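You operate a simulated robot arm through the tools that you are given. There is no shell and no other tool. Be economical: measure what you need, move in short steps, check, and stop when the job is done.

You run a simulated robot arm. Do the job below in one go: nothing can be reset, and whatever is moved stays where it is left.

Task
Rib the yellow jelly block and lay it in the done tray.
Fine: use the rib press and leave its mould out.

The check looks at the end state, three seconds after you hand in, the way a careful person would. Anything else that was tipped, shoved, dropped, spilled or broken makes it a failure.

Robot
A 7-joint arm with a two-finger parallel gripper, fixed in place. Base frame: the origin is at the foot of the arm, x ahead of it, y to its left, z up; the work surface is at about z = 0. Lengths are in m, angles in degrees, forces in N, time in s.
With the tool pointing down near the work surface it reaches from about 0.24 to 0.62 m from the base axis. Its first joint turns from -66.0 to 66.0 degrees. Payload 2.6 kg.
The TCP is the grasp point between the finger pads, 0.03 m short of the fingertips. In the tool frame z runs along the fingers and y along their closing line. Largest opening 0.094 m; finger width 0.028, thickness 0.01; the body of the gripper, 0.05 by 0.096 m, starts 0.055 m behind the TCP.
Orientation is that of the tool frame in the base frame, as [roll, pitch, yaw] about the fixed x, y, z axes, in that order (R = Rz(yaw) Ry(pitch) Rx(roll)). With the fingers straight down and closing along the base's y, the tool's x points along the base's -x, its y along +y and its z along -z.

Tools
- The arm moves only by the tool nudge_tool. Its argument "targets" is a list of rows, each a list of 7 numbers: the turn, a rotation vector about the tool's x, y, z in degrees, then the shift along the tool's x, y, z in m, then the finger opening in m, from 0 to 0.094. In form: [[wx, wy, wz, tx, ty, tz, claw], ...]. A call has 1 to 10 rows; each row is the pose to reach, as a shift and turn from the pose commanded when the call began, along the tool's axes at that moment. A row lasts 0.2 s, in which the tool goes at most 0.05 m and 8.6 degrees; a call with a longer step from one row to the next is refused whole, and so is a gripper value outside its range. Where a pose cannot be reached the arm comes as near as it can. A force on the tool above 70 N (or 10 N above the force at the start of the call, whichever is more), or a blocked arm, ends the call early, and 0.2 s more pass. The fingers move at their own pace (about 0.072 m/s each) and stop on an object; they squeeze with about 36 N. The grip force told is the motor's: it shows also when the fingers shut on nothing. Time passes only in rows, and 0.2 s behind the last, so rows that repeat a pose let the fingers close. It gives the time, the measured TCP pose, the force on the tool (base axes), the opening and the grip force at its end, in the units of the frame above (readings bear some noise).
- Cameras (640 x 400 px; columns grow to the right, rows downward): "scene" is fixed at [0.0479, 0.4454, 0.5638]; the picture's right is [-0.63, -0.78, 0.00], its down [-0.44, 0.36, -0.82] and it looks along [0.64, -0.52, -0.57] (base axes); focal length 319 px, centre (320, 200). "wrist" rides on the gripper at [-0.037, 0, -0.058] in the tool frame; the picture's right is [0.00, -1.00, 0.00], its down [0.97, 0.00, -0.24] and it looks along [0.24, 0.00, 0.97] (tool axes); focal length 218 px, centre (320, 200).
- get_image(camera): a new picture of that camera. It takes no simulated time.
- locate(camera, pixels): for up to 12 pixels [column, row] of the newest picture of that camera ("zoom" is the newest enlarged one), the place [x, y, z] in the base frame of the surface seen there, good to about 0.003 m. It takes no simulated time.
- zoom(camera, box): a new picture of the part [left, top, right, bottom] of that camera's present view, enlarged. It takes no simulated time.
- sign_off(): hands the job in; it is judged then, once.

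Keep the steps short. Do not move on a guess: measure, check each grasp and each placing, and mend mistakes. In all there are 80 turns and 46 pictures (those below and enlarged ones count). Leave the gripper open and the arm clear of the work at the hand-in unless told otherwise, and finish with a single line.

The tools are called after "Call:" as name(argument=value, ...) on one line, values as JSON. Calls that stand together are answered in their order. nudge_tool: Moves the arm, as the interface text tells. Its arguments: {"type":"object","properties":{"targets":{"type":"array","items":{"type":"array","items":{"type":"number"}}}},"required":["targets"]} The other tools are called the same way: get_image (camera) takes a picture; locate (camera, pixels) gives the place of the surface under pixels of a picture; zoom (camera, box) takes an enlarged picture of a part of a camera's view; sign_off () hands the job in.

At the start:

```text
time_s: 0.0
ee_pos: [0.4237, 0.0454, 0.3527]
tool_rot: [-179.9, 0.0, 180.0]
force: [0.2, 0.8, -1.3]
finger_gap: 0.0942
finger_force: 0.0
```

scene: 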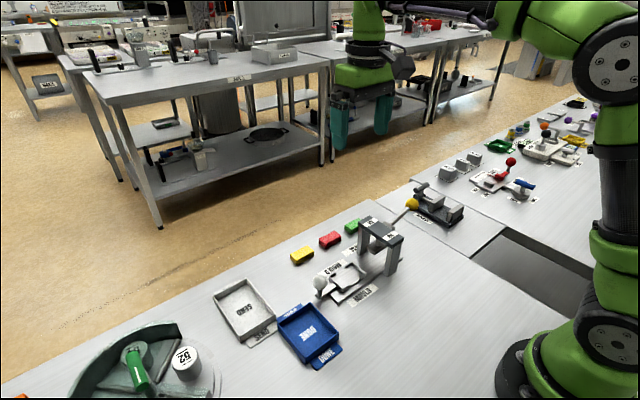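
wrist: 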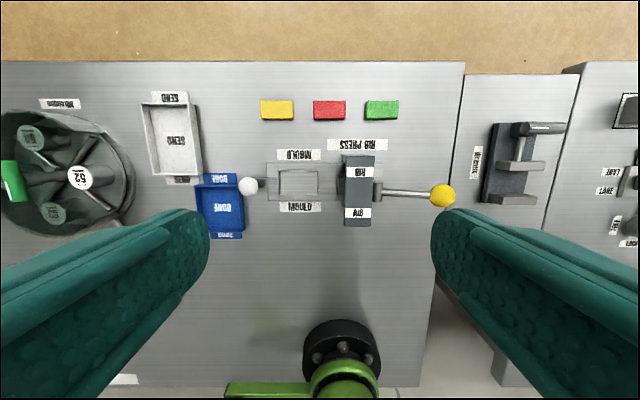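

I see the yellow block at wrist (277,110), the rib press with its white knob at (248,186) and yellow-knobbed lever at (443,195). I'll zoom in to read the press and locate the main points.

Call:
zoom(camera="wrist", box=[180, 80, 480, 268])

Call:
zoom(camera="scene", box=[200, 180, 480, 355])

Call:
locate(camera="wrist", pixels=[[277, 110], [262, 102], [293, 118], [248, 186], [298, 183], [358, 190], [443, 195], [219, 207], [330, 110], [280, 183], [380, 110], [400, 193]])

```text
2.13 times, centred on (330, 174) of wrist
```

zoom: 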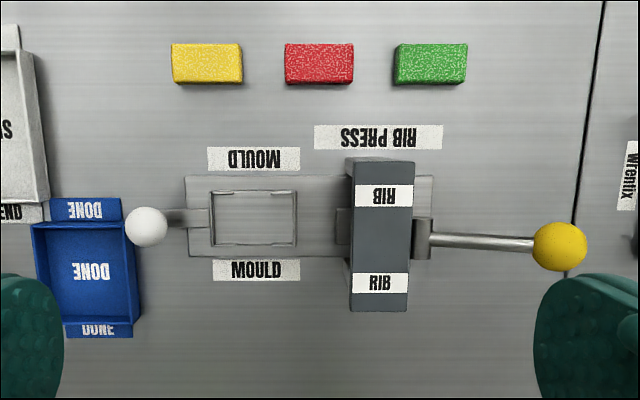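

```text
2.29 times, centred on (340, 268) of scene
```

zoom: 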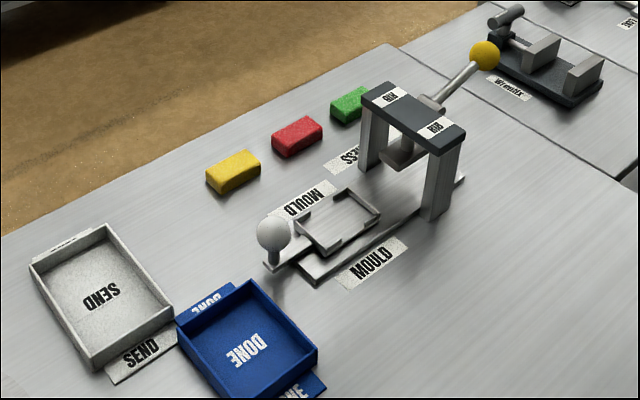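

```text
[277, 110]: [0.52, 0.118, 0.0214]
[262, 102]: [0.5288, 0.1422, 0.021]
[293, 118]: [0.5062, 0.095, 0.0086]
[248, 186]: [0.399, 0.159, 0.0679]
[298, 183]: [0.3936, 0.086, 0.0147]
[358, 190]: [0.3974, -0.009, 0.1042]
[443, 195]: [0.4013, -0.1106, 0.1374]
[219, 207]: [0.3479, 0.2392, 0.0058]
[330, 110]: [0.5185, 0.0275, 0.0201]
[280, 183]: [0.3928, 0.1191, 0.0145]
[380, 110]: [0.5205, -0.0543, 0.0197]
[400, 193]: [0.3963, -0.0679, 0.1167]
```

The mould sits out at about (0.394, 0.10), with the press at y≈-0.01. I'll lower to about z=0.2 above the mould for a closer view; nothing taller than 0.14 is nearby.

Call:
nudge_tool(targets=[[0, 0, 0, 0, 0.015, 0.04, 0.094], [0, 0, 0, 0, 0.03, 0.08, 0.094], [0, 0, 0, 0, 0.045, 0.12, 0.094], [0, 0, 0, 0, 0.055, 0.15, 0.094]])

Call:
get_image(camera="wrist")

```text
time_s: 1.0
ee_pos: [0.4244, 0.0994, 0.2024]
tool_rot: [180.0, 0.0, 179.9]
force: [0.4, 0.8, 0.5]
finger_gap: 0.0941
finger_force: 0.1
```

```text
41 pictures are left
```

wrist: 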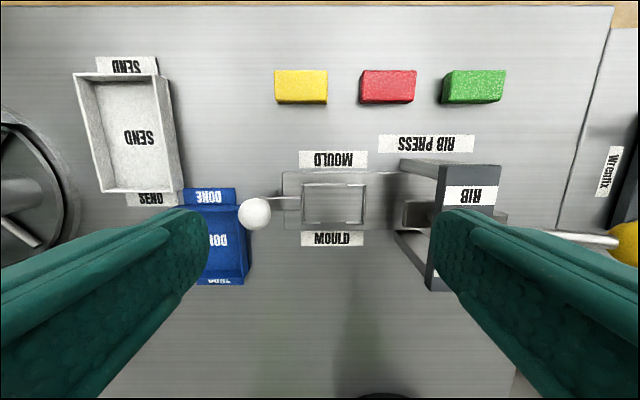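

The view is closer now. I'll zoom on the mould and the yellow block, and measure their edges.

Call:
zoom(camera="wrist", box=[230, 145, 390, 245])

Call:
locate(camera="zoom", pixels=[[285, 150], [545, 150], [285, 320], [545, 320], [410, 235], [410, 148], [410, 315], [288, 235], [540, 235], [305, 235], [525, 235], [100, 275]])

Call:
locate(camera="wrist", pixels=[[277, 71], [326, 71], [277, 96], [326, 96], [301, 84], [301, 72], [301, 95], [278, 84], [325, 84], [301, 103]])

```text
4.00 times, centred on (310, 195) of wrist
```

zoom: 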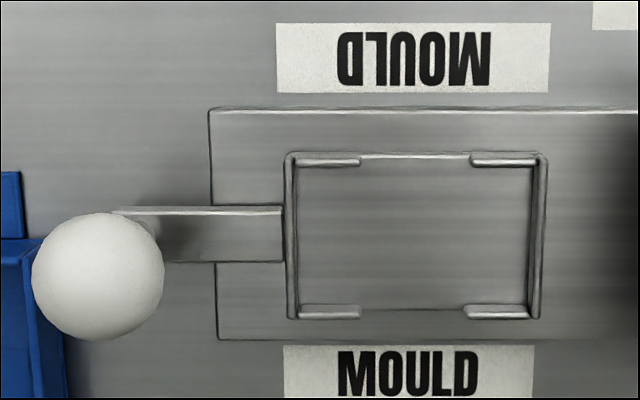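

```text
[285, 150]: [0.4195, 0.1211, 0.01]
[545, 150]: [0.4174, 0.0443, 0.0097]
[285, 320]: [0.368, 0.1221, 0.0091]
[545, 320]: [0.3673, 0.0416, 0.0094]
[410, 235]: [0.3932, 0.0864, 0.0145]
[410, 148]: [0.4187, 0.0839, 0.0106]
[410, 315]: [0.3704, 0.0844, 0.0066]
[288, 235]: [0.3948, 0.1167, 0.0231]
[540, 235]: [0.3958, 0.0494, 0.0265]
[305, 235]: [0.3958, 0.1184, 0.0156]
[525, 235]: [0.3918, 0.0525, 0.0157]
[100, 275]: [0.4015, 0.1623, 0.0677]
```

```text
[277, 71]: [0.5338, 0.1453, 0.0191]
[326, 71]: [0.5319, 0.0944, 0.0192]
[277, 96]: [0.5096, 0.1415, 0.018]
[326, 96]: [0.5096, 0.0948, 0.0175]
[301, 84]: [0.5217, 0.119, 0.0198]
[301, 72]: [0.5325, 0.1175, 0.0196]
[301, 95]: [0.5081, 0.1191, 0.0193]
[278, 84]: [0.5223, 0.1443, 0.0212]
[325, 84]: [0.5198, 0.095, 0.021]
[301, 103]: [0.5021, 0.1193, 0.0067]
```

The block is about 0.049 (y) × 0.026 (x) × 0.02, centred near (0.521, 0.119). The mould cavity is about 0.063 × 0.044, centred near (0.3945, 0.084), with its floor at 0.0145 and finger gaps in its long sides. So I'll grip across x: turn the tool 90° and go above the block.

Call:
nudge_tool(targets=[[0, 0, -8.5, -0.01, 0.002, 0, 0.094], [0, 0, -17, -0.02, 0.004, 0, 0.094], [0, 0, -25.5, -0.03, 0.006, 0, 0.094], [0, 0, -34, -0.04, 0.008, 0, 0.094], [0, 0, -42.5, -0.05, 0.01, 0, 0.094], [0, 0, -51, -0.06, 0.012, 0, 0.094], [0, 0, -59.5, -0.07, 0.014, 0, 0.094], [0, 0, -68, -0.08, 0.016, 0, 0.094], [0, 0, -76.5, -0.09, 0.018, 0, 0.094], [0, 0, -85, -0.0965, 0.0195, 0, 0.094]])

```text
time_s: 3.2
ee_pos: [0.5212, 0.1201, 0.2023]
tool_rot: [-180.0, 0.0, -94.9]
force: [0.0, -0.1, 0.7]
finger_gap: 0.0941
finger_force: 0.1
```

The turn worked (yaw -94.9). I'll finish the last 5° and come down to about z=0.12 for a check picture.

Call:
nudge_tool(targets=[[0, 0, -4.9, 0, 0, 0.03, 0.094], [0, 0, -4.9, 0, 0, 0.06, 0.094], [0, 0, -4.9, 0, 0, 0.08, 0.094]])

Call:
get_image(camera="wrist")

```text
time_s: 4.0
ee_pos: [0.5205, 0.1216, 0.1233]
tool_rot: [180.0, -0.1, -90.1]
force: [-0.2, 1.1, -0.7]
finger_gap: 0.0938
finger_force: 0.0
```

```text
39 pictures are left
```

wrist: 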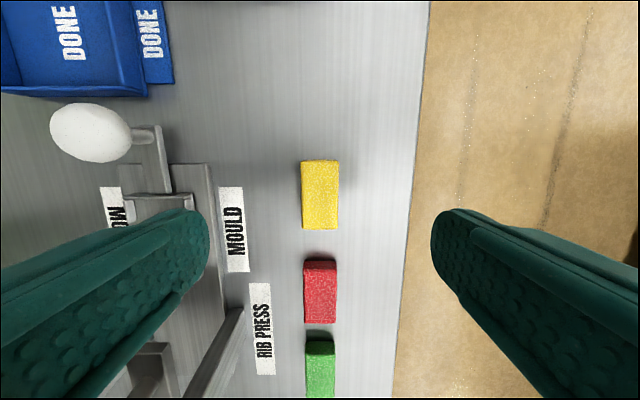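

The block shows at (320,195), with the fingers either side in x. I'll locate its edges.

Call:
locate(camera="wrist", pixels=[[320, 195], [304, 195], [337, 195], [320, 164], [320, 226]])

```text
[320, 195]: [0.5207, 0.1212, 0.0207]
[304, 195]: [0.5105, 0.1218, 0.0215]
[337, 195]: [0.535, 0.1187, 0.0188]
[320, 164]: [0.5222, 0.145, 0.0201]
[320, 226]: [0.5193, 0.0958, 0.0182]
```

The block centre is (0.521, 0.120) and the TCP is almost over it. I'll lower to z≈0.040 (fingertips at 0.010), still open.

Call:
nudge_tool(targets=[[0, 0, 0, 0.0015, 0, 0.03, 0.094], [0, 0, 0, 0.0015, 0, 0.06, 0.094], [0, 0, 0, 0.0015, 0, 0.083, 0.094]])

Call:
nudge_tool(targets=[[0, 0, 0, 0, 0, 0, 0.02], [0, 0, 0, 0, 0, 0, 0.02], [0, 0, 0, 0, 0, 0, 0.02], [0, 0, 0, 0, 0, 0, 0.02]])

```text
time_s: 4.8
ee_pos: [0.5194, 0.1188, 0.0376]
tool_rot: [-180.0, 0.0, -90.1]
force: [-0.3, 0.2, -0.3]
finger_gap: 0.0937
finger_force: 0.0
```

```text
time_s: 5.8
ee_pos: [0.5207, 0.1187, 0.0385]
tool_rot: [179.9, 0.0, -90.1]
force: [-0.3, 0.6, 0.4]
finger_gap: 0.0287
finger_force: 36.1
```

The fingers stopped at 0.0287 with 36 N, so the block is gripped. I'll lift 0.10 m straight up and then look.

Call:
nudge_tool(targets=[[0, 0, 0, 0, 0, -0.02, 0.02], [0, 0, 0, 0, 0, -0.05, 0.02], [0, 0, 0, 0, 0, -0.08, 0.02]])

Call:
get_image(camera="wrist")

```text
time_s: 6.6
ee_pos: [0.5193, 0.1191, 0.1201]
tool_rot: [180.0, 0.1, -90.1]
force: [0.4, -0.2, -1.1]
finger_gap: 0.0289
finger_force: 36.4
```

```text
38 pictures are left
```

wrist: 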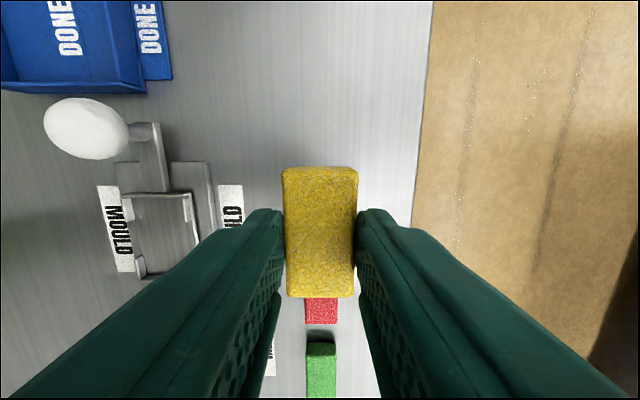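

The block is held squarely. I'll move above the mould to (0.3945, 0.0843) at z≈0.12, then look again.

Call:
nudge_tool(targets=[[0, 0, 0, 0.012, 0.03, 0, 0.02], [0, 0, 0, 0.024, 0.065, 0, 0.02], [0, 0, 0, 0.035, 0.1, 0, 0.02], [0, 0, 0, 0.035, 0.125, 0, 0.02], [0, 0, 0, 0.035, 0.125, 0, 0.02]])

Call:
get_image(camera="wrist")

Call:
zoom(camera="scene", box=[280, 200, 440, 300])

```text
time_s: 7.8
ee_pos: [0.3941, 0.0838, 0.1192]
tool_rot: [180.0, 0.0, -90.0]
force: [-0.1, 0.0, -0.1]
finger_gap: 0.0289
finger_force: 36.2
```

```text
37 pictures are left
```

wrist: 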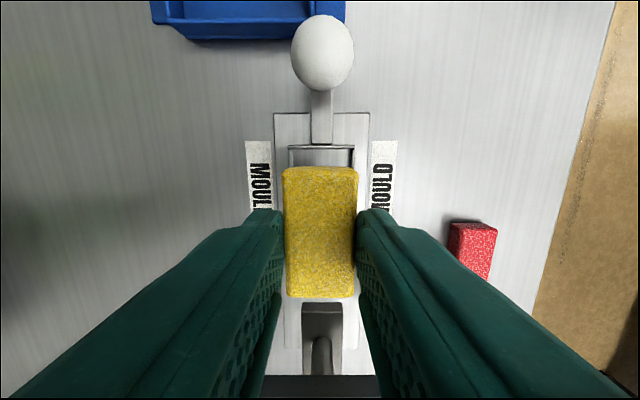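

```text
4.00 times, centred on (360, 250) of scene
```

zoom: 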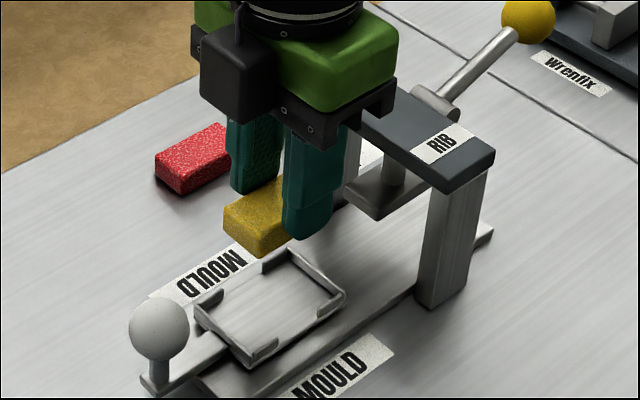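

The columns line up (block and mould both at about 321). I'll check y by locating the block ends and the mould's far wall.

Call:
locate(camera="wrist", pixels=[[320, 170], [320, 294], [320, 147], [320, 155], [292, 158], [351, 158], [320, 232]])

Call:
locate(camera="zoom", pixels=[[213, 325], [322, 290], [235, 350], [310, 263], [267, 305], [270, 345], [325, 313]])

```text
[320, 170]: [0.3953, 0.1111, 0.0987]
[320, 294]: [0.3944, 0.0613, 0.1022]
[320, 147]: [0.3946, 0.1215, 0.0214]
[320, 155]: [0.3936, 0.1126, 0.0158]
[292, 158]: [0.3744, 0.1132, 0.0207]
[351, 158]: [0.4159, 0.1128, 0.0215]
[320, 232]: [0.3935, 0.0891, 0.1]
```

```text
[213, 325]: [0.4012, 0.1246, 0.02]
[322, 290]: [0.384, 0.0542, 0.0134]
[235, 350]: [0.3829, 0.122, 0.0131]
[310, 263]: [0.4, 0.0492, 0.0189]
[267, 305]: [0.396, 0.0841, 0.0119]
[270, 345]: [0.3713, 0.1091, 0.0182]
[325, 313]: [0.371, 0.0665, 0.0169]
```

Block centre y≈0.086 and cavity centre y≈0.0855, so it is aligned. The wall tops are about 0.0215, and my fingertips will end near 0.025. I'll lower 0.064 so the block rests on the cavity floor.

Call:
nudge_tool(targets=[[0, 0, 0, 0, 0, 0.03, 0.02], [0, 0, 0, 0, 0, 0.05, 0.02], [0, 0, 0, 0, 0, 0.06, 0.02], [0, 0, 0, 0, 0, 0.064, 0.02], [0, 0, 0, 0, 0, 0.064, 0.02]])

Call:
zoom(camera="scene", box=[280, 200, 440, 300])

```text
time_s: 9.0
ee_pos: [0.3941, 0.0851, 0.0558]
tool_rot: [-180.0, 0.0, -90.1]
force: [0.5, -0.7, -0.3]
finger_gap: 0.0285
finger_force: 35.5
```

```text
4.00 times, centred on (360, 250) of scene
```

zoom: 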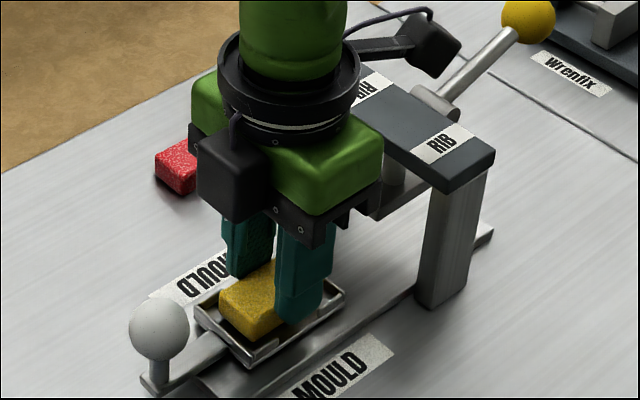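

The block is inside the mould walls with no contact force yet. I'll ease down about 2 mm and watch the force.

Call:
nudge_tool(targets=[[0, 0, 0, 0, 0, 0.001, 0.02], [0, 0, 0, 0, 0, 0.002, 0.02]])

```text
time_s: 9.6
ee_pos: [0.3951, 0.0842, 0.0538]
tool_rot: [179.9, 0.0, -90.0]
force: [-1.2, -0.3, -0.7]
finger_gap: 0.0287
finger_force: 36.0
```

Call:
nudge_tool(targets=[[0, 0, 0, 0, 0, 0.001, 0.02], [0, 0, 0, 0, 0, 0.002, 0.02]])

```text
time_s: 10.2
ee_pos: [0.395, 0.084, 0.0528]
tool_rot: [-179.9, 0.0, -90.2]
force: [-10.5, -3.8, 26.2]
finger_gap: 0.0287
finger_force: 35.9
```

The force is now 26 N upward, so the block is seated. I'll back off 1 mm, open the fingers and rise.

Call:
nudge_tool(targets=[[0, 0, 0, 0, 0, -0.0015, 0.02], [0, 0, 0, 0, 0, -0.0015, 0.05], [0, 0, 0, 0, 0, -0.0015, 0.05], [0, 0, 0, 0, 0, -0.02, 0.05], [0, 0, 0, 0, 0, -0.06, 0.05], [0, 0, 0, 0, 0, -0.1, 0.05]])

Call:
get_image(camera="wrist")

Call:
zoom(camera="scene", box=[280, 170, 440, 300])

```text
time_s: 11.6
ee_pos: [0.3926, 0.0826, 0.1526]
tool_rot: [179.8, 0.1, -90.1]
force: [0.1, -0.5, 0.0]
finger_gap: 0.0498
finger_force: 0.0
```

```text
34 pictures are left
```

wrist: 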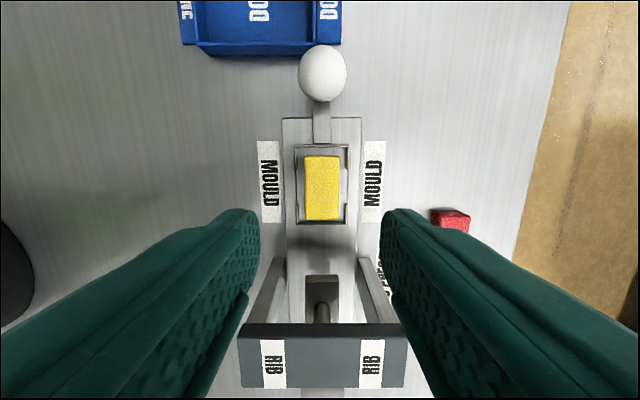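

```text
3.08 times, centred on (360, 235) of scene
```

zoom: 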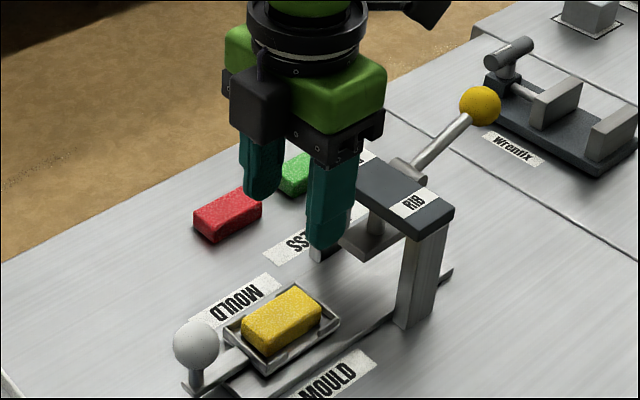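

The block lies flat in the mould. Next comes the white knob: I'll measure it, the press plate and the rail.

Call:
locate(camera="wrist", pixels=[[322, 73], [300, 73], [345, 73], [322, 50], [322, 97], [322, 285], [306, 275], [337, 275], [322, 340], [322, 300]])

Call:
locate(camera="zoom", pixels=[[195, 345], [195, 323], [195, 364], [195, 378], [365, 243], [480, 105], [440, 145], [450, 275], [280, 320], [375, 222]])

```text
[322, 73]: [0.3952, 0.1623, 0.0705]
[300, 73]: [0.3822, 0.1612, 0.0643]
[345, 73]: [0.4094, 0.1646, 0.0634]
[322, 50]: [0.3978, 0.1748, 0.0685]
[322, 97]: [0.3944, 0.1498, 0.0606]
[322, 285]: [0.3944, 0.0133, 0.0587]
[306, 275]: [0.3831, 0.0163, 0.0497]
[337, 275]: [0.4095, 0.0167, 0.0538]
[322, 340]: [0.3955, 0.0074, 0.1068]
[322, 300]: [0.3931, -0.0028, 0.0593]
```

```text
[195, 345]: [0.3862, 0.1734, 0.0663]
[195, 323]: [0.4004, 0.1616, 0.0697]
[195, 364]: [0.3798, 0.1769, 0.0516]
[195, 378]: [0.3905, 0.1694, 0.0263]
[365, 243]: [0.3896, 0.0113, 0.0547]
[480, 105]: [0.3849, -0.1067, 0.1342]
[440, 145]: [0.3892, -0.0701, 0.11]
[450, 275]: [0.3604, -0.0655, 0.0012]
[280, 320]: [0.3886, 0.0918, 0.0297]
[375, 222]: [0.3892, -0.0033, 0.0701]
```

Knob: centre about (0.395, 0.163, 0.057), radius about 0.015. The press plate centre is near y≈-0.008, so the mould must travel about 0.09. I'll go above the knob and lower the open fingers around it to TCP z≈0.058.

Call:
nudge_tool(targets=[[0, 0, 0, -0.04, -0.0015, 0, 0.06], [0, 0, 0, -0.0804, -0.0025, 0, 0.06], [0, 0, 0, -0.0804, -0.0025, 0.04, 0.06], [0, 0, 0, -0.0804, -0.0025, 0.07, 0.06], [0, 0, 0, -0.0804, -0.0025, 0.0945, 0.06]])

Call:
get_image(camera="wrist")

```text
time_s: 12.8
ee_pos: [0.3965, 0.1646, 0.0577]
tool_rot: [-180.0, 0.0, -90.2]
force: [-0.8, -0.2, 0.0]
finger_gap: 0.06
finger_force: 0.0
```

```text
32 pictures are left
```

wrist: 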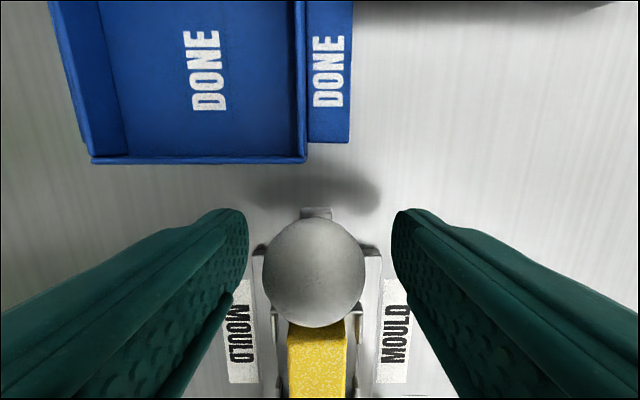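

The knob sits between the fingers, clear of the tray. I'll close on it gently.

Call:
nudge_tool(targets=[[0, 0, 0, 0, 0.0015, 0, 0.045], [0, 0, 0, 0, 0.0015, 0, 0.03], [0, 0, 0, 0, 0.0015, 0, 0.022], [0, 0, 0, 0, 0.0015, 0, 0.022], [0, 0, 0, 0, 0.0015, 0, 0.022]])

```text
time_s: 14.0
ee_pos: [0.395, 0.1649, 0.057]
tool_rot: [179.9, -0.1, -90.1]
force: [-8.0, -0.2, -1.0]
finger_gap: 0.0314
finger_force: 45.3
```

It is gripped at 0.031. I'll slide the mould toward the press (-y) in small steps, 0.08 first.

Call:
nudge_tool(targets=[[0, 0, 0, 0.005, 0, 0, 0.022], [0, 0, 0, 0.014, 0, 0, 0.022], [0, 0, 0, 0.024, 0, 0, 0.022], [0, 0, 0, 0.034, 0, 0, 0.022], [0, 0, 0, 0.044, 0, 0, 0.022], [0, 0, 0, 0.054, 0, 0, 0.022], [0, 0, 0, 0.064, 0, 0, 0.022], [0, 0, 0, 0.074, 0, 0, 0.022], [0, 0, 0, 0.08, 0, 0, 0.022]])

Call:
zoom(camera="scene", box=[280, 180, 440, 300])

```text
time_s: 16.0
ee_pos: [0.3958, 0.0847, 0.0576]
tool_rot: [179.7, -0.1, -90.3]
force: [-18.7, 1.1, -3.3]
finger_gap: 0.0316
finger_force: 44.9
```

```text
3.33 times, centred on (360, 240) of scene
```

zoom: 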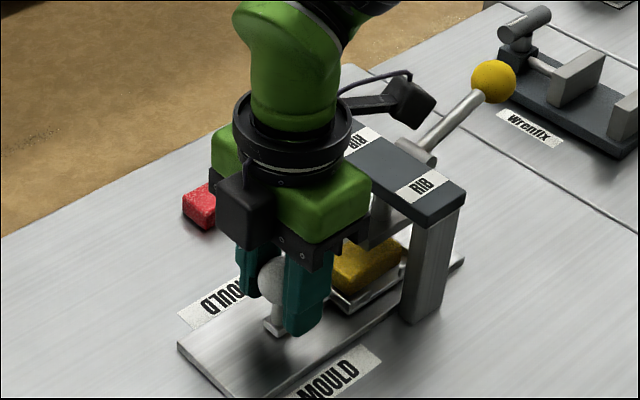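

The mould follows freely (y force about 1 N). I'll ease the small side load and keep pushing in 4 mm steps to find the stop.

Call:
nudge_tool(targets=[[0, 0, 0, 0.003, 0.001, 0, 0.022], [0, 0, 0, 0.006, 0.001, 0, 0.022], [0, 0, 0, 0.009, 0.001, 0, 0.022], [0, 0, 0, 0.012, 0.001, 0, 0.022]])

```text
time_s: 17.0
ee_pos: [0.3951, 0.0738, 0.0569]
tool_rot: [-179.9, 0.0, -90.1]
force: [-8.4, -0.4, -11.6]
finger_gap: 0.0314
finger_force: 44.5
```

Call:
nudge_tool(targets=[[0, 0, 0, 0.002, 0, 0, 0.022], [0, 0, 0, 0.004, 0, 0, 0.022]])

Call:
zoom(camera="scene", box=[320, 200, 440, 280])

```text
time_s: 17.6
ee_pos: [0.3939, 0.07, 0.0564]
tool_rot: [-180.0, 0.2, -89.9]
force: [-4.2, 8.3, -17.6]
finger_gap: 0.0314
finger_force: 45.1
```

```text
5.00 times, centred on (380, 240) of scene
```

zoom: 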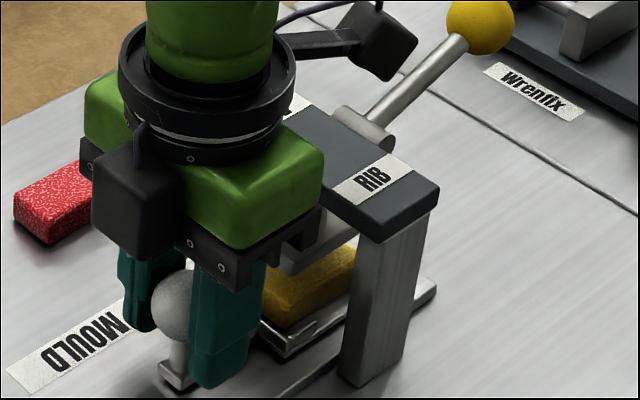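

The y force is rising (8 N), which may be the stop. I'll push 3 mm more to confirm.

Call:
nudge_tool(targets=[[0, 0, 0, 0.0015, 0, -0.001, 0.022], [0, 0, 0, 0.003, 0, -0.001, 0.022]])

```text
time_s: 18.2
ee_pos: [0.3952, 0.0695, 0.0576]
tool_rot: [-179.8, 0.3, -89.8]
force: [5.4, 24.9, -29.4]
finger_gap: 0.0316
finger_force: 44.7
```

Stop reached at y≈0.070 (25 N, no further movement). I'll relieve the push, open the fingers, and rise well clear.

Call:
nudge_tool(targets=[[0, 0, 0, -0.0025, 0, 0.001, 0.022], [0, 0, 0, -0.0025, 0, 0.001, 0.06], [0, 0, 0, -0.0025, 0, 0.001, 0.06], [0, 0, 0, -0.0025, 0, -0.03, 0.06], [0, 0, 0, -0.0025, 0, -0.07, 0.06], [0, 0, 0, -0.0025, 0, -0.11, 0.06], [0, 0, 0, -0.0025, 0, -0.15, 0.06]])

Call:
get_image(camera="wrist")

Call:
zoom(camera="scene", box=[300, 170, 460, 290])

```text
time_s: 19.8
ee_pos: [0.3941, 0.0681, 0.2083]
tool_rot: [179.9, -0.1, -90.0]
force: [1.5, 0.3, 0.0]
finger_gap: 0.0598
finger_force: 0.1
```

```text
29 pictures are left
```

wrist: 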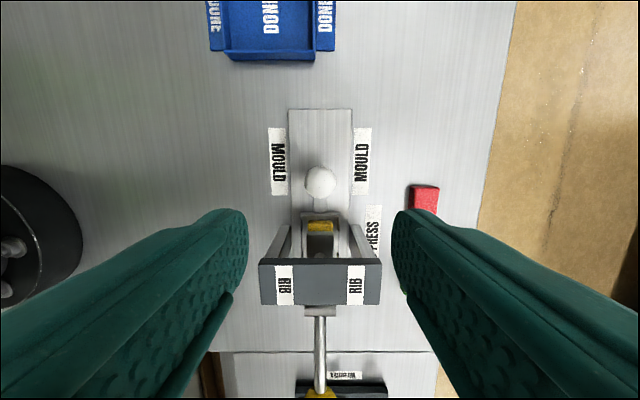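

```text
3.33 times, centred on (380, 230) of scene
```

zoom: 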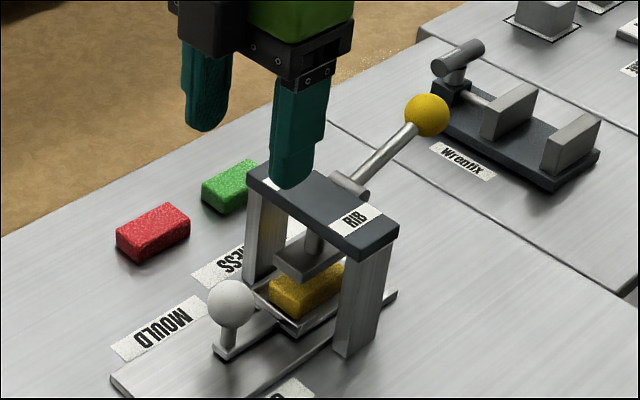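

The mould is under the press plate with the block in it. Next is the lever: I'll move above the yellow knob at y≈-0.11, staying at z≈0.21, and measure it.

Call:
nudge_tool(targets=[[0, 0, 0, 0.04, 0, 0, 0.06], [0, 0, 0, 0.08, 0, 0, 0.06], [0, 0, 0, 0.12, 0, 0, 0.06], [0, 0, 0, 0.155, 0, 0, 0.06], [0, 0, 0, 0.181, 0, 0, 0.06], [0, 0, 0, 0.181, 0, 0, 0.06]])

Call:
get_image(camera="wrist")

Call:
zoom(camera="scene", box=[340, 160, 480, 270])

```text
time_s: 21.2
ee_pos: [0.3941, -0.1135, 0.208]
tool_rot: [179.9, 0.0, -90.2]
force: [0.6, 0.3, 0.8]
finger_gap: 0.0602
finger_force: 0.2
```

```text
27 pictures are left
```

wrist: 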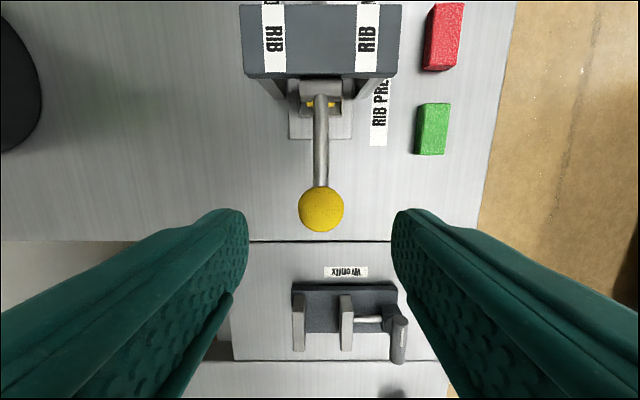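

```text
3.64 times, centred on (410, 215) of scene
```

zoom: 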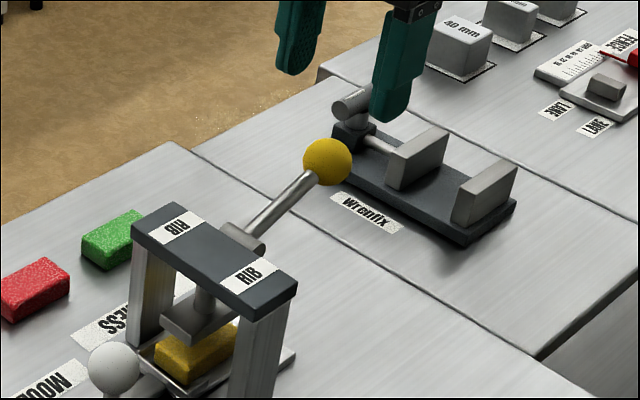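

Call:
locate(camera="wrist", pixels=[[321, 209], [300, 209], [342, 209], [321, 190], [321, 229], [320, 170], [320, 130], [320, 88], [320, 75], [320, 300], [400, 335], [346, 310]])

Call:
locate(camera="zoom", pixels=[[327, 162], [327, 142], [327, 182], [285, 205], [245, 232], [240, 245], [195, 322], [205, 275], [350, 105]])

```text
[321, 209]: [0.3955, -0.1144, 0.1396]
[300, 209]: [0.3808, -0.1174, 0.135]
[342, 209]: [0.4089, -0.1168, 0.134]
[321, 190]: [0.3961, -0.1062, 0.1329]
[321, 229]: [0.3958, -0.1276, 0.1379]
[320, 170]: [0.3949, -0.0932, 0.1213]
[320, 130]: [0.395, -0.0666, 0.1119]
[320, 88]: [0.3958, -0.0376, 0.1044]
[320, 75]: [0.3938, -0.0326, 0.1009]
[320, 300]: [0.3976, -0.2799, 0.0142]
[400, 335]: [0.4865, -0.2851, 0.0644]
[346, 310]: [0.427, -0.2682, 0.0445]
```

```text
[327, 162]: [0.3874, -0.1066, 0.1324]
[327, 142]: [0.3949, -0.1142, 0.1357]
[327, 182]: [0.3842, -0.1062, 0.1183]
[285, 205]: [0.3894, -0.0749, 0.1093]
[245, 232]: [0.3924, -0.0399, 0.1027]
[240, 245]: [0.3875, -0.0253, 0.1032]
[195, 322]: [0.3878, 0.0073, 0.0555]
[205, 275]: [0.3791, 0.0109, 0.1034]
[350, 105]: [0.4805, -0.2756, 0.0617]
```

Yellow knob: centre about (0.395, -0.117, 0.126), r≈0.0145. The lever rises 19° from a pivot near (y -0.035, z 0.098), so its length is about 0.087. I'll lower the open fingers around the knob to TCP z≈0.133 and grip.

Call:
nudge_tool(targets=[[0, 0, 0, 0.0035, -0.001, 0.03, 0.06], [0, 0, 0, 0.0035, -0.001, 0.06, 0.06], [0, 0, 0, 0.0035, -0.001, 0.075, 0.06], [0, 0, 0, 0.0035, -0.001, 0.075, 0.045], [0, 0, 0, 0.0035, -0.001, 0.075, 0.03], [0, 0, 0, 0.0035, -0.001, 0.075, 0.022], [0, 0, 0, 0.0035, -0.001, 0.075, 0.022]])

Call:
zoom(camera="scene", box=[340, 160, 480, 270])

```text
time_s: 22.8
ee_pos: [0.3941, -0.1157, 0.1327]
tool_rot: [180.0, 0.0, -90.1]
force: [-7.1, -0.8, -1.4]
finger_gap: 0.0313
finger_force: 45.0
```

```text
3.64 times, centred on (410, 215) of scene
```

zoom: 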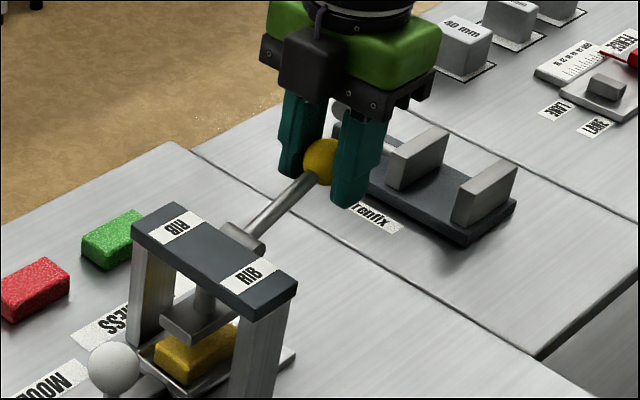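

The knob is gripped (0.031). I'll swing it down along its arc to horizontal (about 28 mm) and read the force.

Call:
nudge_tool(targets=[[0, 0, 0, 0.001, 0, 0.004, 0.022], [0, 0, 0, 0.0023, 0, 0.008, 0.022], [0, 0, 0, 0.0035, 0, 0.013, 0.022], [0, 0, 0, 0.0043, 0, 0.018, 0.022], [0, 0, 0, 0.0048, 0, 0.023, 0.022], [0, 0, 0, 0.005, 0, 0.028, 0.022]])

Call:
zoom(camera="scene", box=[340, 160, 480, 270])

```text
time_s: 24.2
ee_pos: [0.3953, -0.1214, 0.1047]
tool_rot: [179.9, 0.0, -90.2]
force: [-17.1, 2.3, 15.6]
finger_gap: 0.0313
finger_force: 44.6
```

```text
3.64 times, centred on (410, 215) of scene
```

zoom: 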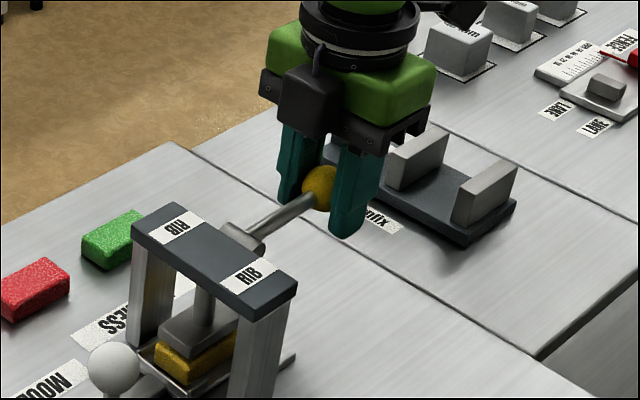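

The plate is descending onto the block, with 15 N upward on the tool. I'll continue in small steps to 15° below horizontal.

Call:
nudge_tool(targets=[[0, 0, 0, -0.0001, 0.0005, 0.004, 0.022], [0, 0, 0, -0.0004, 0.001, 0.008, 0.022], [0, 0, 0, -0.0009, 0.001, 0.012, 0.022], [0, 0, 0, -0.0015, 0.001, 0.016, 0.022], [0, 0, 0, -0.0023, 0.001, 0.02, 0.022]])

Call:
zoom(camera="scene", box=[340, 160, 480, 270])

```text
time_s: 25.4
ee_pos: [0.3954, -0.1196, 0.0864]
tool_rot: [-179.8, -0.2, -90.2]
force: [-14.8, -6.3, 29.2]
finger_gap: 0.0312
finger_force: 45.2
```

```text
3.64 times, centred on (410, 215) of scene
```

zoom: 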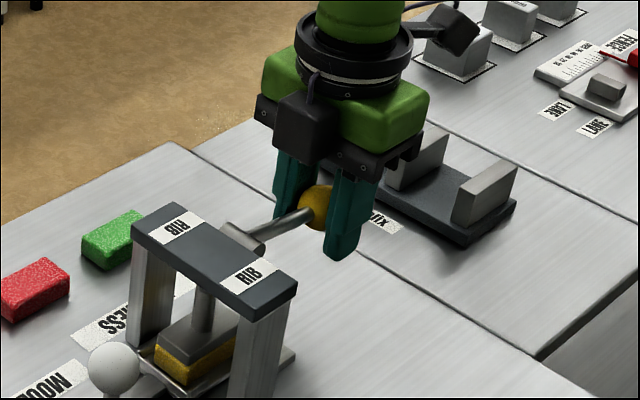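

The plate now sits on the block (29 N). I'll press on in 3 mm steps until a firm stop.

Call:
nudge_tool(targets=[[0, 0, 0, -0.0008, 0.0005, 0.003, 0.022], [0, 0, 0, -0.0016, 0.001, 0.006, 0.022], [0, 0, 0, -0.0025, 0.001, 0.009, 0.022]])

Call:
zoom(camera="scene", box=[340, 200, 440, 270])

```text
time_s: 26.2
ee_pos: [0.3956, -0.1194, 0.0788]
tool_rot: [-179.5, -0.5, -90.2]
force: [-9.7, -22.3, 41.5]
finger_gap: 0.0314
finger_force: 45.2
```

```text
5.71 times, centred on (390, 235) of scene
```

zoom: 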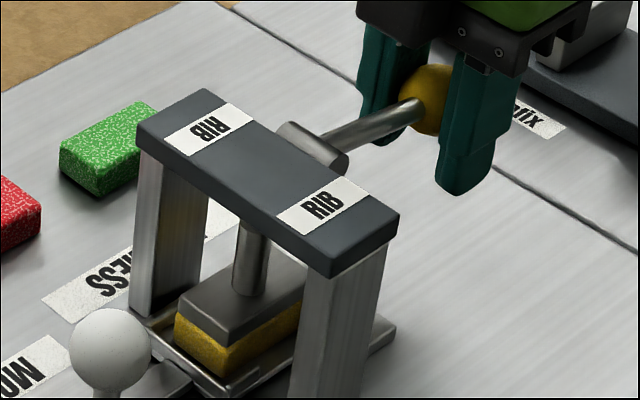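

Still moving, with some sideways force (-22 N in y), so my arc is slightly off. I'll relax y and press further down.

Call:
nudge_tool(targets=[[0, 0, 0, 0.002, 0, 0.003, 0.022], [0, 0, 0, 0.002, 0, 0.006, 0.022], [0, 0, 0, 0.0015, 0, 0.009, 0.022]])

Call:
zoom(camera="scene", box=[340, 200, 440, 270])

```text
time_s: 27.0
ee_pos: [0.3949, -0.1201, 0.07]
tool_rot: [-179.7, -0.3, -90.3]
force: [-10.0, -21.0, 40.7]
finger_gap: 0.0312
finger_force: 45.1
```

```text
5.71 times, centred on (390, 235) of scene
```

zoom: 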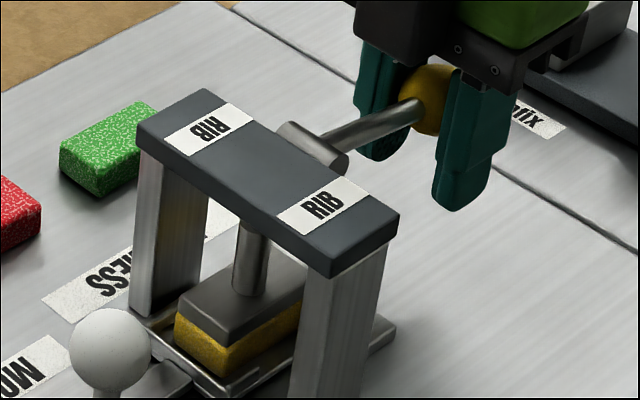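

The lever didn't move this time; the fingers slid over the knob at about 40 N. I'll open, rise, and see where the lever rests. Then I'll press from above with closed fingertips to confirm the stop.

Call:
nudge_tool(targets=[[0, 0, 0, 0, 0, -0.002, 0.06], [0, 0, 0, 0, 0, -0.002, 0.06], [0, 0, 0, 0, 0, -0.002, 0.06], [0, 0, 0, 0, 0, -0.03, 0.06], [0, 0, 0, 0, 0, -0.07, 0.06], [0, 0, 0, 0, 0, -0.1, 0.06]])

Call:
get_image(camera="wrist")

Call:
zoom(camera="scene", box=[340, 160, 480, 270])

```text
time_s: 28.4
ee_pos: [0.3943, -0.1176, 0.167]
tool_rot: [179.9, 0.0, -90.1]
force: [0.1, -0.3, -0.2]
finger_gap: 0.06
finger_force: 0.1
```

```text
20 pictures are left
```

wrist: 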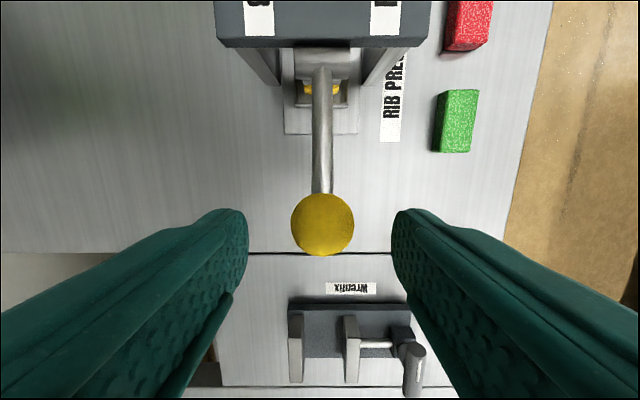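

```text
3.64 times, centred on (410, 215) of scene
```

zoom: 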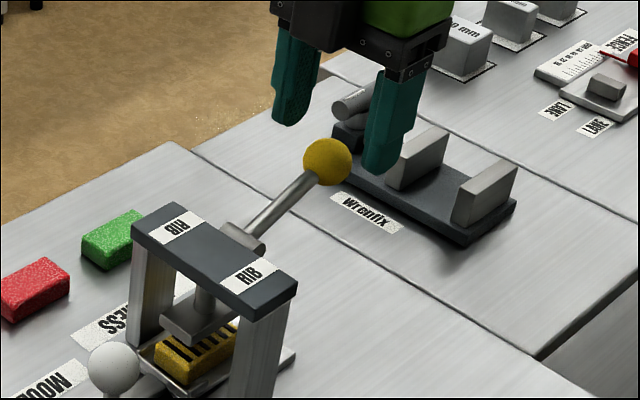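

The lever sprang back up and the block now shows dark ribs. Next I'll pull the mould out: rise to about 0.21, travel back above the white knob (y≈0.0695), and lower around it.

Call:
nudge_tool(targets=[[0, 0, 0, 0, 0, -0.045, 0.06], [0, 0, 0, -0.045, 0, -0.045, 0.06], [0, 0, 0, -0.09, 0, -0.045, 0.06], [0, 0, 0, -0.135, 0, -0.045, 0.06], [0, 0, 0, -0.17, 0, -0.045, 0.06], [0, 0, 0, -0.1875, -0.0005, -0.045, 0.06], [0, 0, 0, -0.1875, -0.0005, -0.045, 0.06]])

Call:
get_image(camera="wrist")

```text
time_s: 30.0
ee_pos: [0.3951, 0.0718, 0.2119]
tool_rot: [179.9, 0.0, -90.0]
force: [-0.5, -0.7, 0.2]
finger_gap: 0.0601
finger_force: 0.0
```

```text
18 pictures are left
```

wrist: 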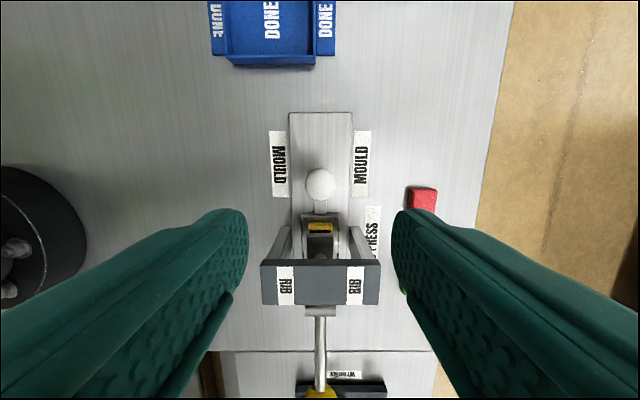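

Call:
locate(camera="wrist", pixels=[[321, 184], [309, 184], [333, 184], [321, 173], [321, 196]])

```text
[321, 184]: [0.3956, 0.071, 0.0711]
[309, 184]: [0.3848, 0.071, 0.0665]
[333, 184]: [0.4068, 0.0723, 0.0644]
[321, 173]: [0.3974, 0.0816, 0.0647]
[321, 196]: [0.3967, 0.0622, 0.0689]
```

The knob is at (0.3955, 0.071), straight below. I'll lower to z≈0.058 and close.

Call:
nudge_tool(targets=[[0, 0, 0, 0, 0, 0.045, 0.06], [0, 0, 0, 0, 0, 0.09, 0.06], [0, 0, 0, 0, 0, 0.13, 0.06], [0, 0, 0, 0, 0, 0.154, 0.06], [0, 0, 0, 0, 0, 0.154, 0.045], [0, 0, 0, 0, 0, 0.154, 0.03], [0, 0, 0, 0, 0, 0.154, 0.022], [0, 0, 0, 0, 0, 0.154, 0.022]])

```text
time_s: 31.8
ee_pos: [0.3957, 0.0698, 0.0574]
tool_rot: [-179.9, 0.0, -89.9]
force: [10.4, 3.0, -14.0]
finger_gap: 0.0318
finger_force: 45.2
```

Knob gripped. I'll pull the mould back out by 0.09 in +y, in small steps.

Call:
nudge_tool(targets=[[0, 0, 0, -0.004, 0.0005, 0, 0.022], [0, 0, 0, -0.013, 0.0005, 0, 0.022], [0, 0, 0, -0.023, 0.0005, 0, 0.022], [0, 0, 0, -0.033, 0.0005, 0, 0.022], [0, 0, 0, -0.043, 0.0005, 0, 0.022], [0, 0, 0, -0.053, 0.0005, 0, 0.022], [0, 0, 0, -0.063, 0.0005, 0, 0.022], [0, 0, 0, -0.073, 0.0005, 0, 0.022], [0, 0, 0, -0.083, 0.0005, 0, 0.022], [0, 0, 0, -0.09, 0.0005, 0, 0.022]])

```text
time_s: 34.0
ee_pos: [0.3951, 0.1604, 0.0579]
tool_rot: [-179.7, 0.0, -90.0]
force: [26.0, -1.4, -24.8]
finger_gap: 0.0316
finger_force: 44.8
```

Nearly out (y=0.160). I'll take the last few millimetres to its outer stop, easing the side load.

Call:
nudge_tool(targets=[[0, 0, 0, -0.002, -0.001, 0.0005, 0.022], [0, 0, 0, -0.004, -0.0015, 0.001, 0.022], [0, 0, 0, -0.006, -0.0015, 0.001, 0.022]])

```text
time_s: 34.8
ee_pos: [0.395, 0.1647, 0.0583]
tool_rot: [179.9, -0.1, -90.3]
force: [-1.4, -12.5, 13.9]
finger_gap: 0.0316
finger_force: 44.5
```

The outer stop is reached (y force -12 N at y=0.165, the original place). I'll open and rise, then check the block.

Call:
nudge_tool(targets=[[0, 0, 0, 0.0015, 0, -0.0005, 0.022], [0, 0, 0, 0.0015, 0, -0.0005, 0.06], [0, 0, 0, 0.0015, 0, -0.0005, 0.06], [0, 0, 0, 0.0015, 0, -0.0005, 0.06], [0, 0, 0, 0.0015, 0, -0.04, 0.06], [0, 0, 0, 0.0015, 0, -0.08, 0.06], [0, 0, 0, 0.04, 0, -0.095, 0.06], [0, 0, 0, 0.0785, 0, -0.095, 0.06], [0, 0, 0, 0.0785, 0, -0.095, 0.06]])

Call:
get_image(camera="wrist")

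Call:
zoom(camera="scene", box=[280, 200, 440, 300])

```text
time_s: 36.8
ee_pos: [0.3958, 0.088, 0.1536]
tool_rot: [-180.0, 0.0, -90.1]
force: [-0.1, 0.2, 0.6]
finger_gap: 0.0598
finger_force: 0.1
```

```text
17 pictures are left
```

wrist: 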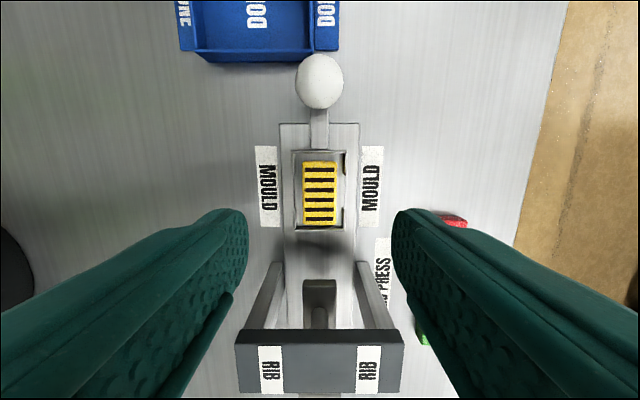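

```text
4.00 times, centred on (360, 250) of scene
```

zoom: 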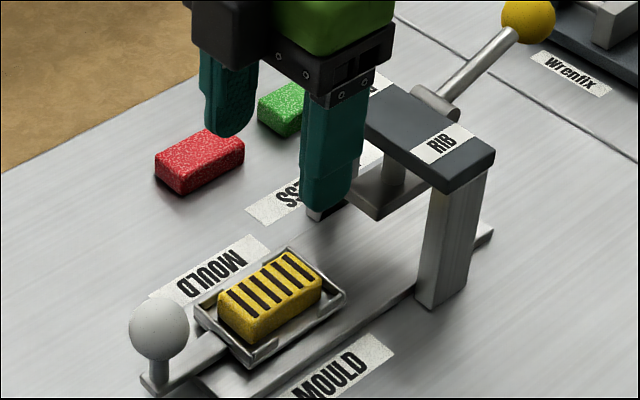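

The block is cleanly ribbed, still in the mould, and the mould is out. I'll measure the block and the tray.

Call:
locate(camera="wrist", pixels=[[319, 194], [304, 196], [336, 196], [319, 163], [319, 225], [200, 58], [313, 55], [256, 30], [298, 185], [343, 185], [319, 152], [319, 231]])

Call:
get_image(camera="scene")

```text
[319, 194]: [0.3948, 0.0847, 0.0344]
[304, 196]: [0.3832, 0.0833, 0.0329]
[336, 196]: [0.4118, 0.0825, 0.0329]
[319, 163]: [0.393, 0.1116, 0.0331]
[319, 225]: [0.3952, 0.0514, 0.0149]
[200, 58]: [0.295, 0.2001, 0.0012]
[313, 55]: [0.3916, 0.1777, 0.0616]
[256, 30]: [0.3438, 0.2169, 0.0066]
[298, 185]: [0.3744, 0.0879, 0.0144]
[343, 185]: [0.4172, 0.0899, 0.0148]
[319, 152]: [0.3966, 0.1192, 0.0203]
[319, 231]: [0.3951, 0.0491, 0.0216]
```

```text
15 pictures are left
```

scene: 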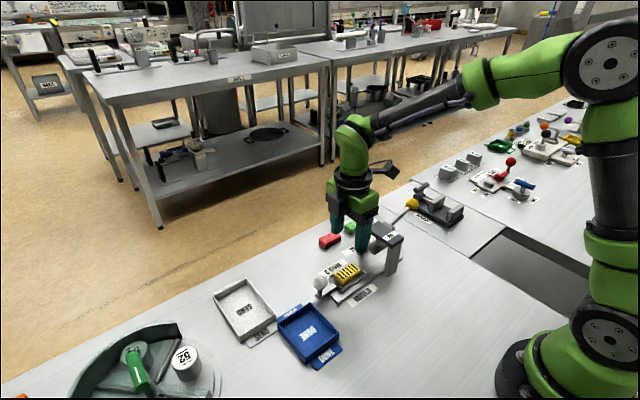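

Block centre is (0.397, 0.084), top at z 0.034. I'll lower to TCP z≈0.0545 (tips about 0.0245, above the walls) and close on it.

Call:
nudge_tool(targets=[[0, 0, 0, 0.003, -0.001, 0.04, 0.06], [0, 0, 0, 0.003, -0.001, 0.08, 0.06], [0, 0, 0, 0.003, -0.001, 0.0993, 0.06], [0, 0, 0, 0.003, -0.001, 0.0993, 0.06], [0, 0, 0, 0.003, -0.001, 0.0993, 0.04], [0, 0, 0, 0.003, -0.001, 0.0993, 0.02], [0, 0, 0, 0.003, -0.001, 0.0993, 0.02], [0, 0, 0, 0.003, -0.001, 0.0993, 0.02]])

```text
time_s: 38.6
ee_pos: [0.3967, 0.0838, 0.0541]
tool_rot: [180.0, 0.0, -90.1]
force: [0.2, 0.9, 0.7]
finger_gap: 0.0288
finger_force: 35.5
```

The block is gripped at 0.0288. I'll lift it straight up and check.

Call:
nudge_tool(targets=[[0, 0, 0, 0, 0, -0.01, 0.02], [0, 0, 0, 0, 0, -0.03, 0.02], [0, 0, 0, 0, 0, -0.06, 0.02], [0, 0, 0, 0, 0, -0.1, 0.02]])

Call:
get_image(camera="wrist")

Call:
zoom(camera="scene", box=[200, 230, 400, 375])

```text
time_s: 39.6
ee_pos: [0.3969, 0.0842, 0.1533]
tool_rot: [-179.9, 0.0, -90.1]
force: [-0.3, -0.6, -0.2]
finger_gap: 0.0288
finger_force: 36.2
```

```text
14 pictures are left
```

wrist: 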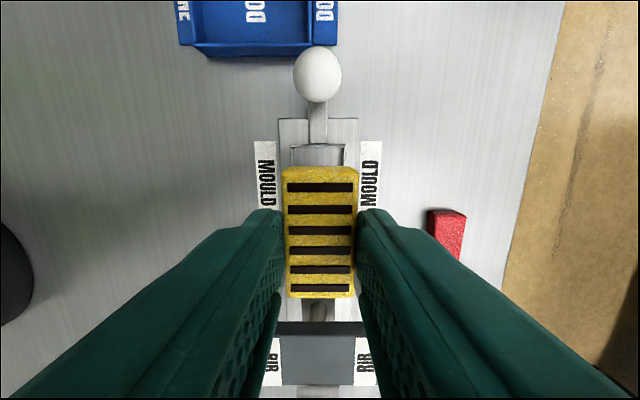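

```text
2.76 times, centred on (300, 302) of scene
```

zoom: 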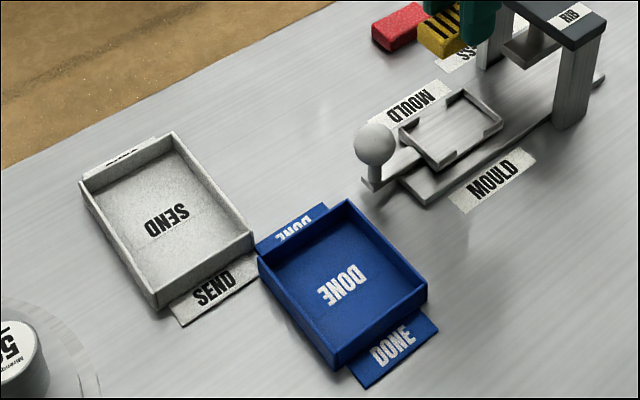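

The block is held and lifted. I'll locate the done tray's floor and walls.

Call:
locate(camera="zoom", pixels=[[348, 202], [425, 293], [338, 362], [260, 256], [343, 285], [300, 295], [385, 270], [340, 320], [345, 240]])

```text
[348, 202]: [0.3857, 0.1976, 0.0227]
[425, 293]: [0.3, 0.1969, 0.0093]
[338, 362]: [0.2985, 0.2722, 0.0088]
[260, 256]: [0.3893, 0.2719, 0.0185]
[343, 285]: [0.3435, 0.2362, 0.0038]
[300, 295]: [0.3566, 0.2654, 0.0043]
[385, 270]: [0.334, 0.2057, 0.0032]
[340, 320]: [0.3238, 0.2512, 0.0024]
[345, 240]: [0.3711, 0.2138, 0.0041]
```

Tray: x 0.298–0.387, y 0.197–0.272, floor about 0.004, centre (0.343, 0.235). I'll carry the block there at z≈0.153, then look.

Call:
nudge_tool(targets=[[0, 0, 0, -0.035, 0.012, 0, 0.02], [0, 0, 0, -0.07, 0.024, 0, 0.02], [0, 0, 0, -0.105, 0.036, 0, 0.02], [0, 0, 0, -0.135, 0.048, 0, 0.02], [0, 0, 0, -0.151, 0.054, 0, 0.02], [0, 0, 0, -0.151, 0.054, 0, 0.02]])

Call:
get_image(camera="wrist")

```text
time_s: 41.0
ee_pos: [0.3419, 0.2355, 0.1528]
tool_rot: [180.0, 0.1, -90.0]
force: [0.0, -0.1, 0.0]
finger_gap: 0.0285
finger_force: 36.4
```

```text
12 pictures are left
```

wrist: 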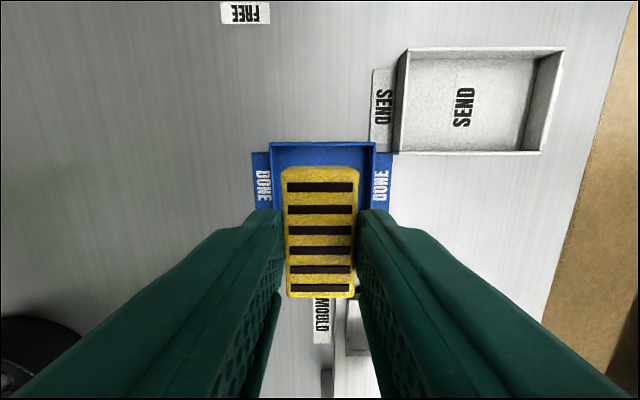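

The tray (columns 270–376) is centred under the block (321). I'll lower 0.106 to z≈0.047 first.

Call:
nudge_tool(targets=[[0, 0, 0, 0, -0.001, 0.04, 0.02], [0, 0, 0, 0, -0.001, 0.075, 0.02], [0, 0, 0, 0, -0.001, 0.095, 0.02], [0, 0, 0, 0, -0.001, 0.105, 0.02], [0, 0, 0, 0, -0.001, 0.107, 0.02]])

Call:
zoom(camera="scene", box=[220, 260, 380, 375])

```text
time_s: 42.2
ee_pos: [0.3436, 0.2364, 0.0462]
tool_rot: [-180.0, 0.0, -90.1]
force: [-0.3, 0.3, -0.5]
finger_gap: 0.0287
finger_force: 35.7
```

```text
3.48 times, centred on (300, 318) of scene
```

zoom: 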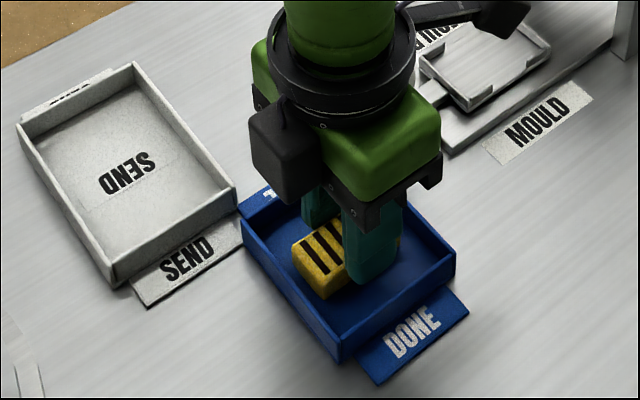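

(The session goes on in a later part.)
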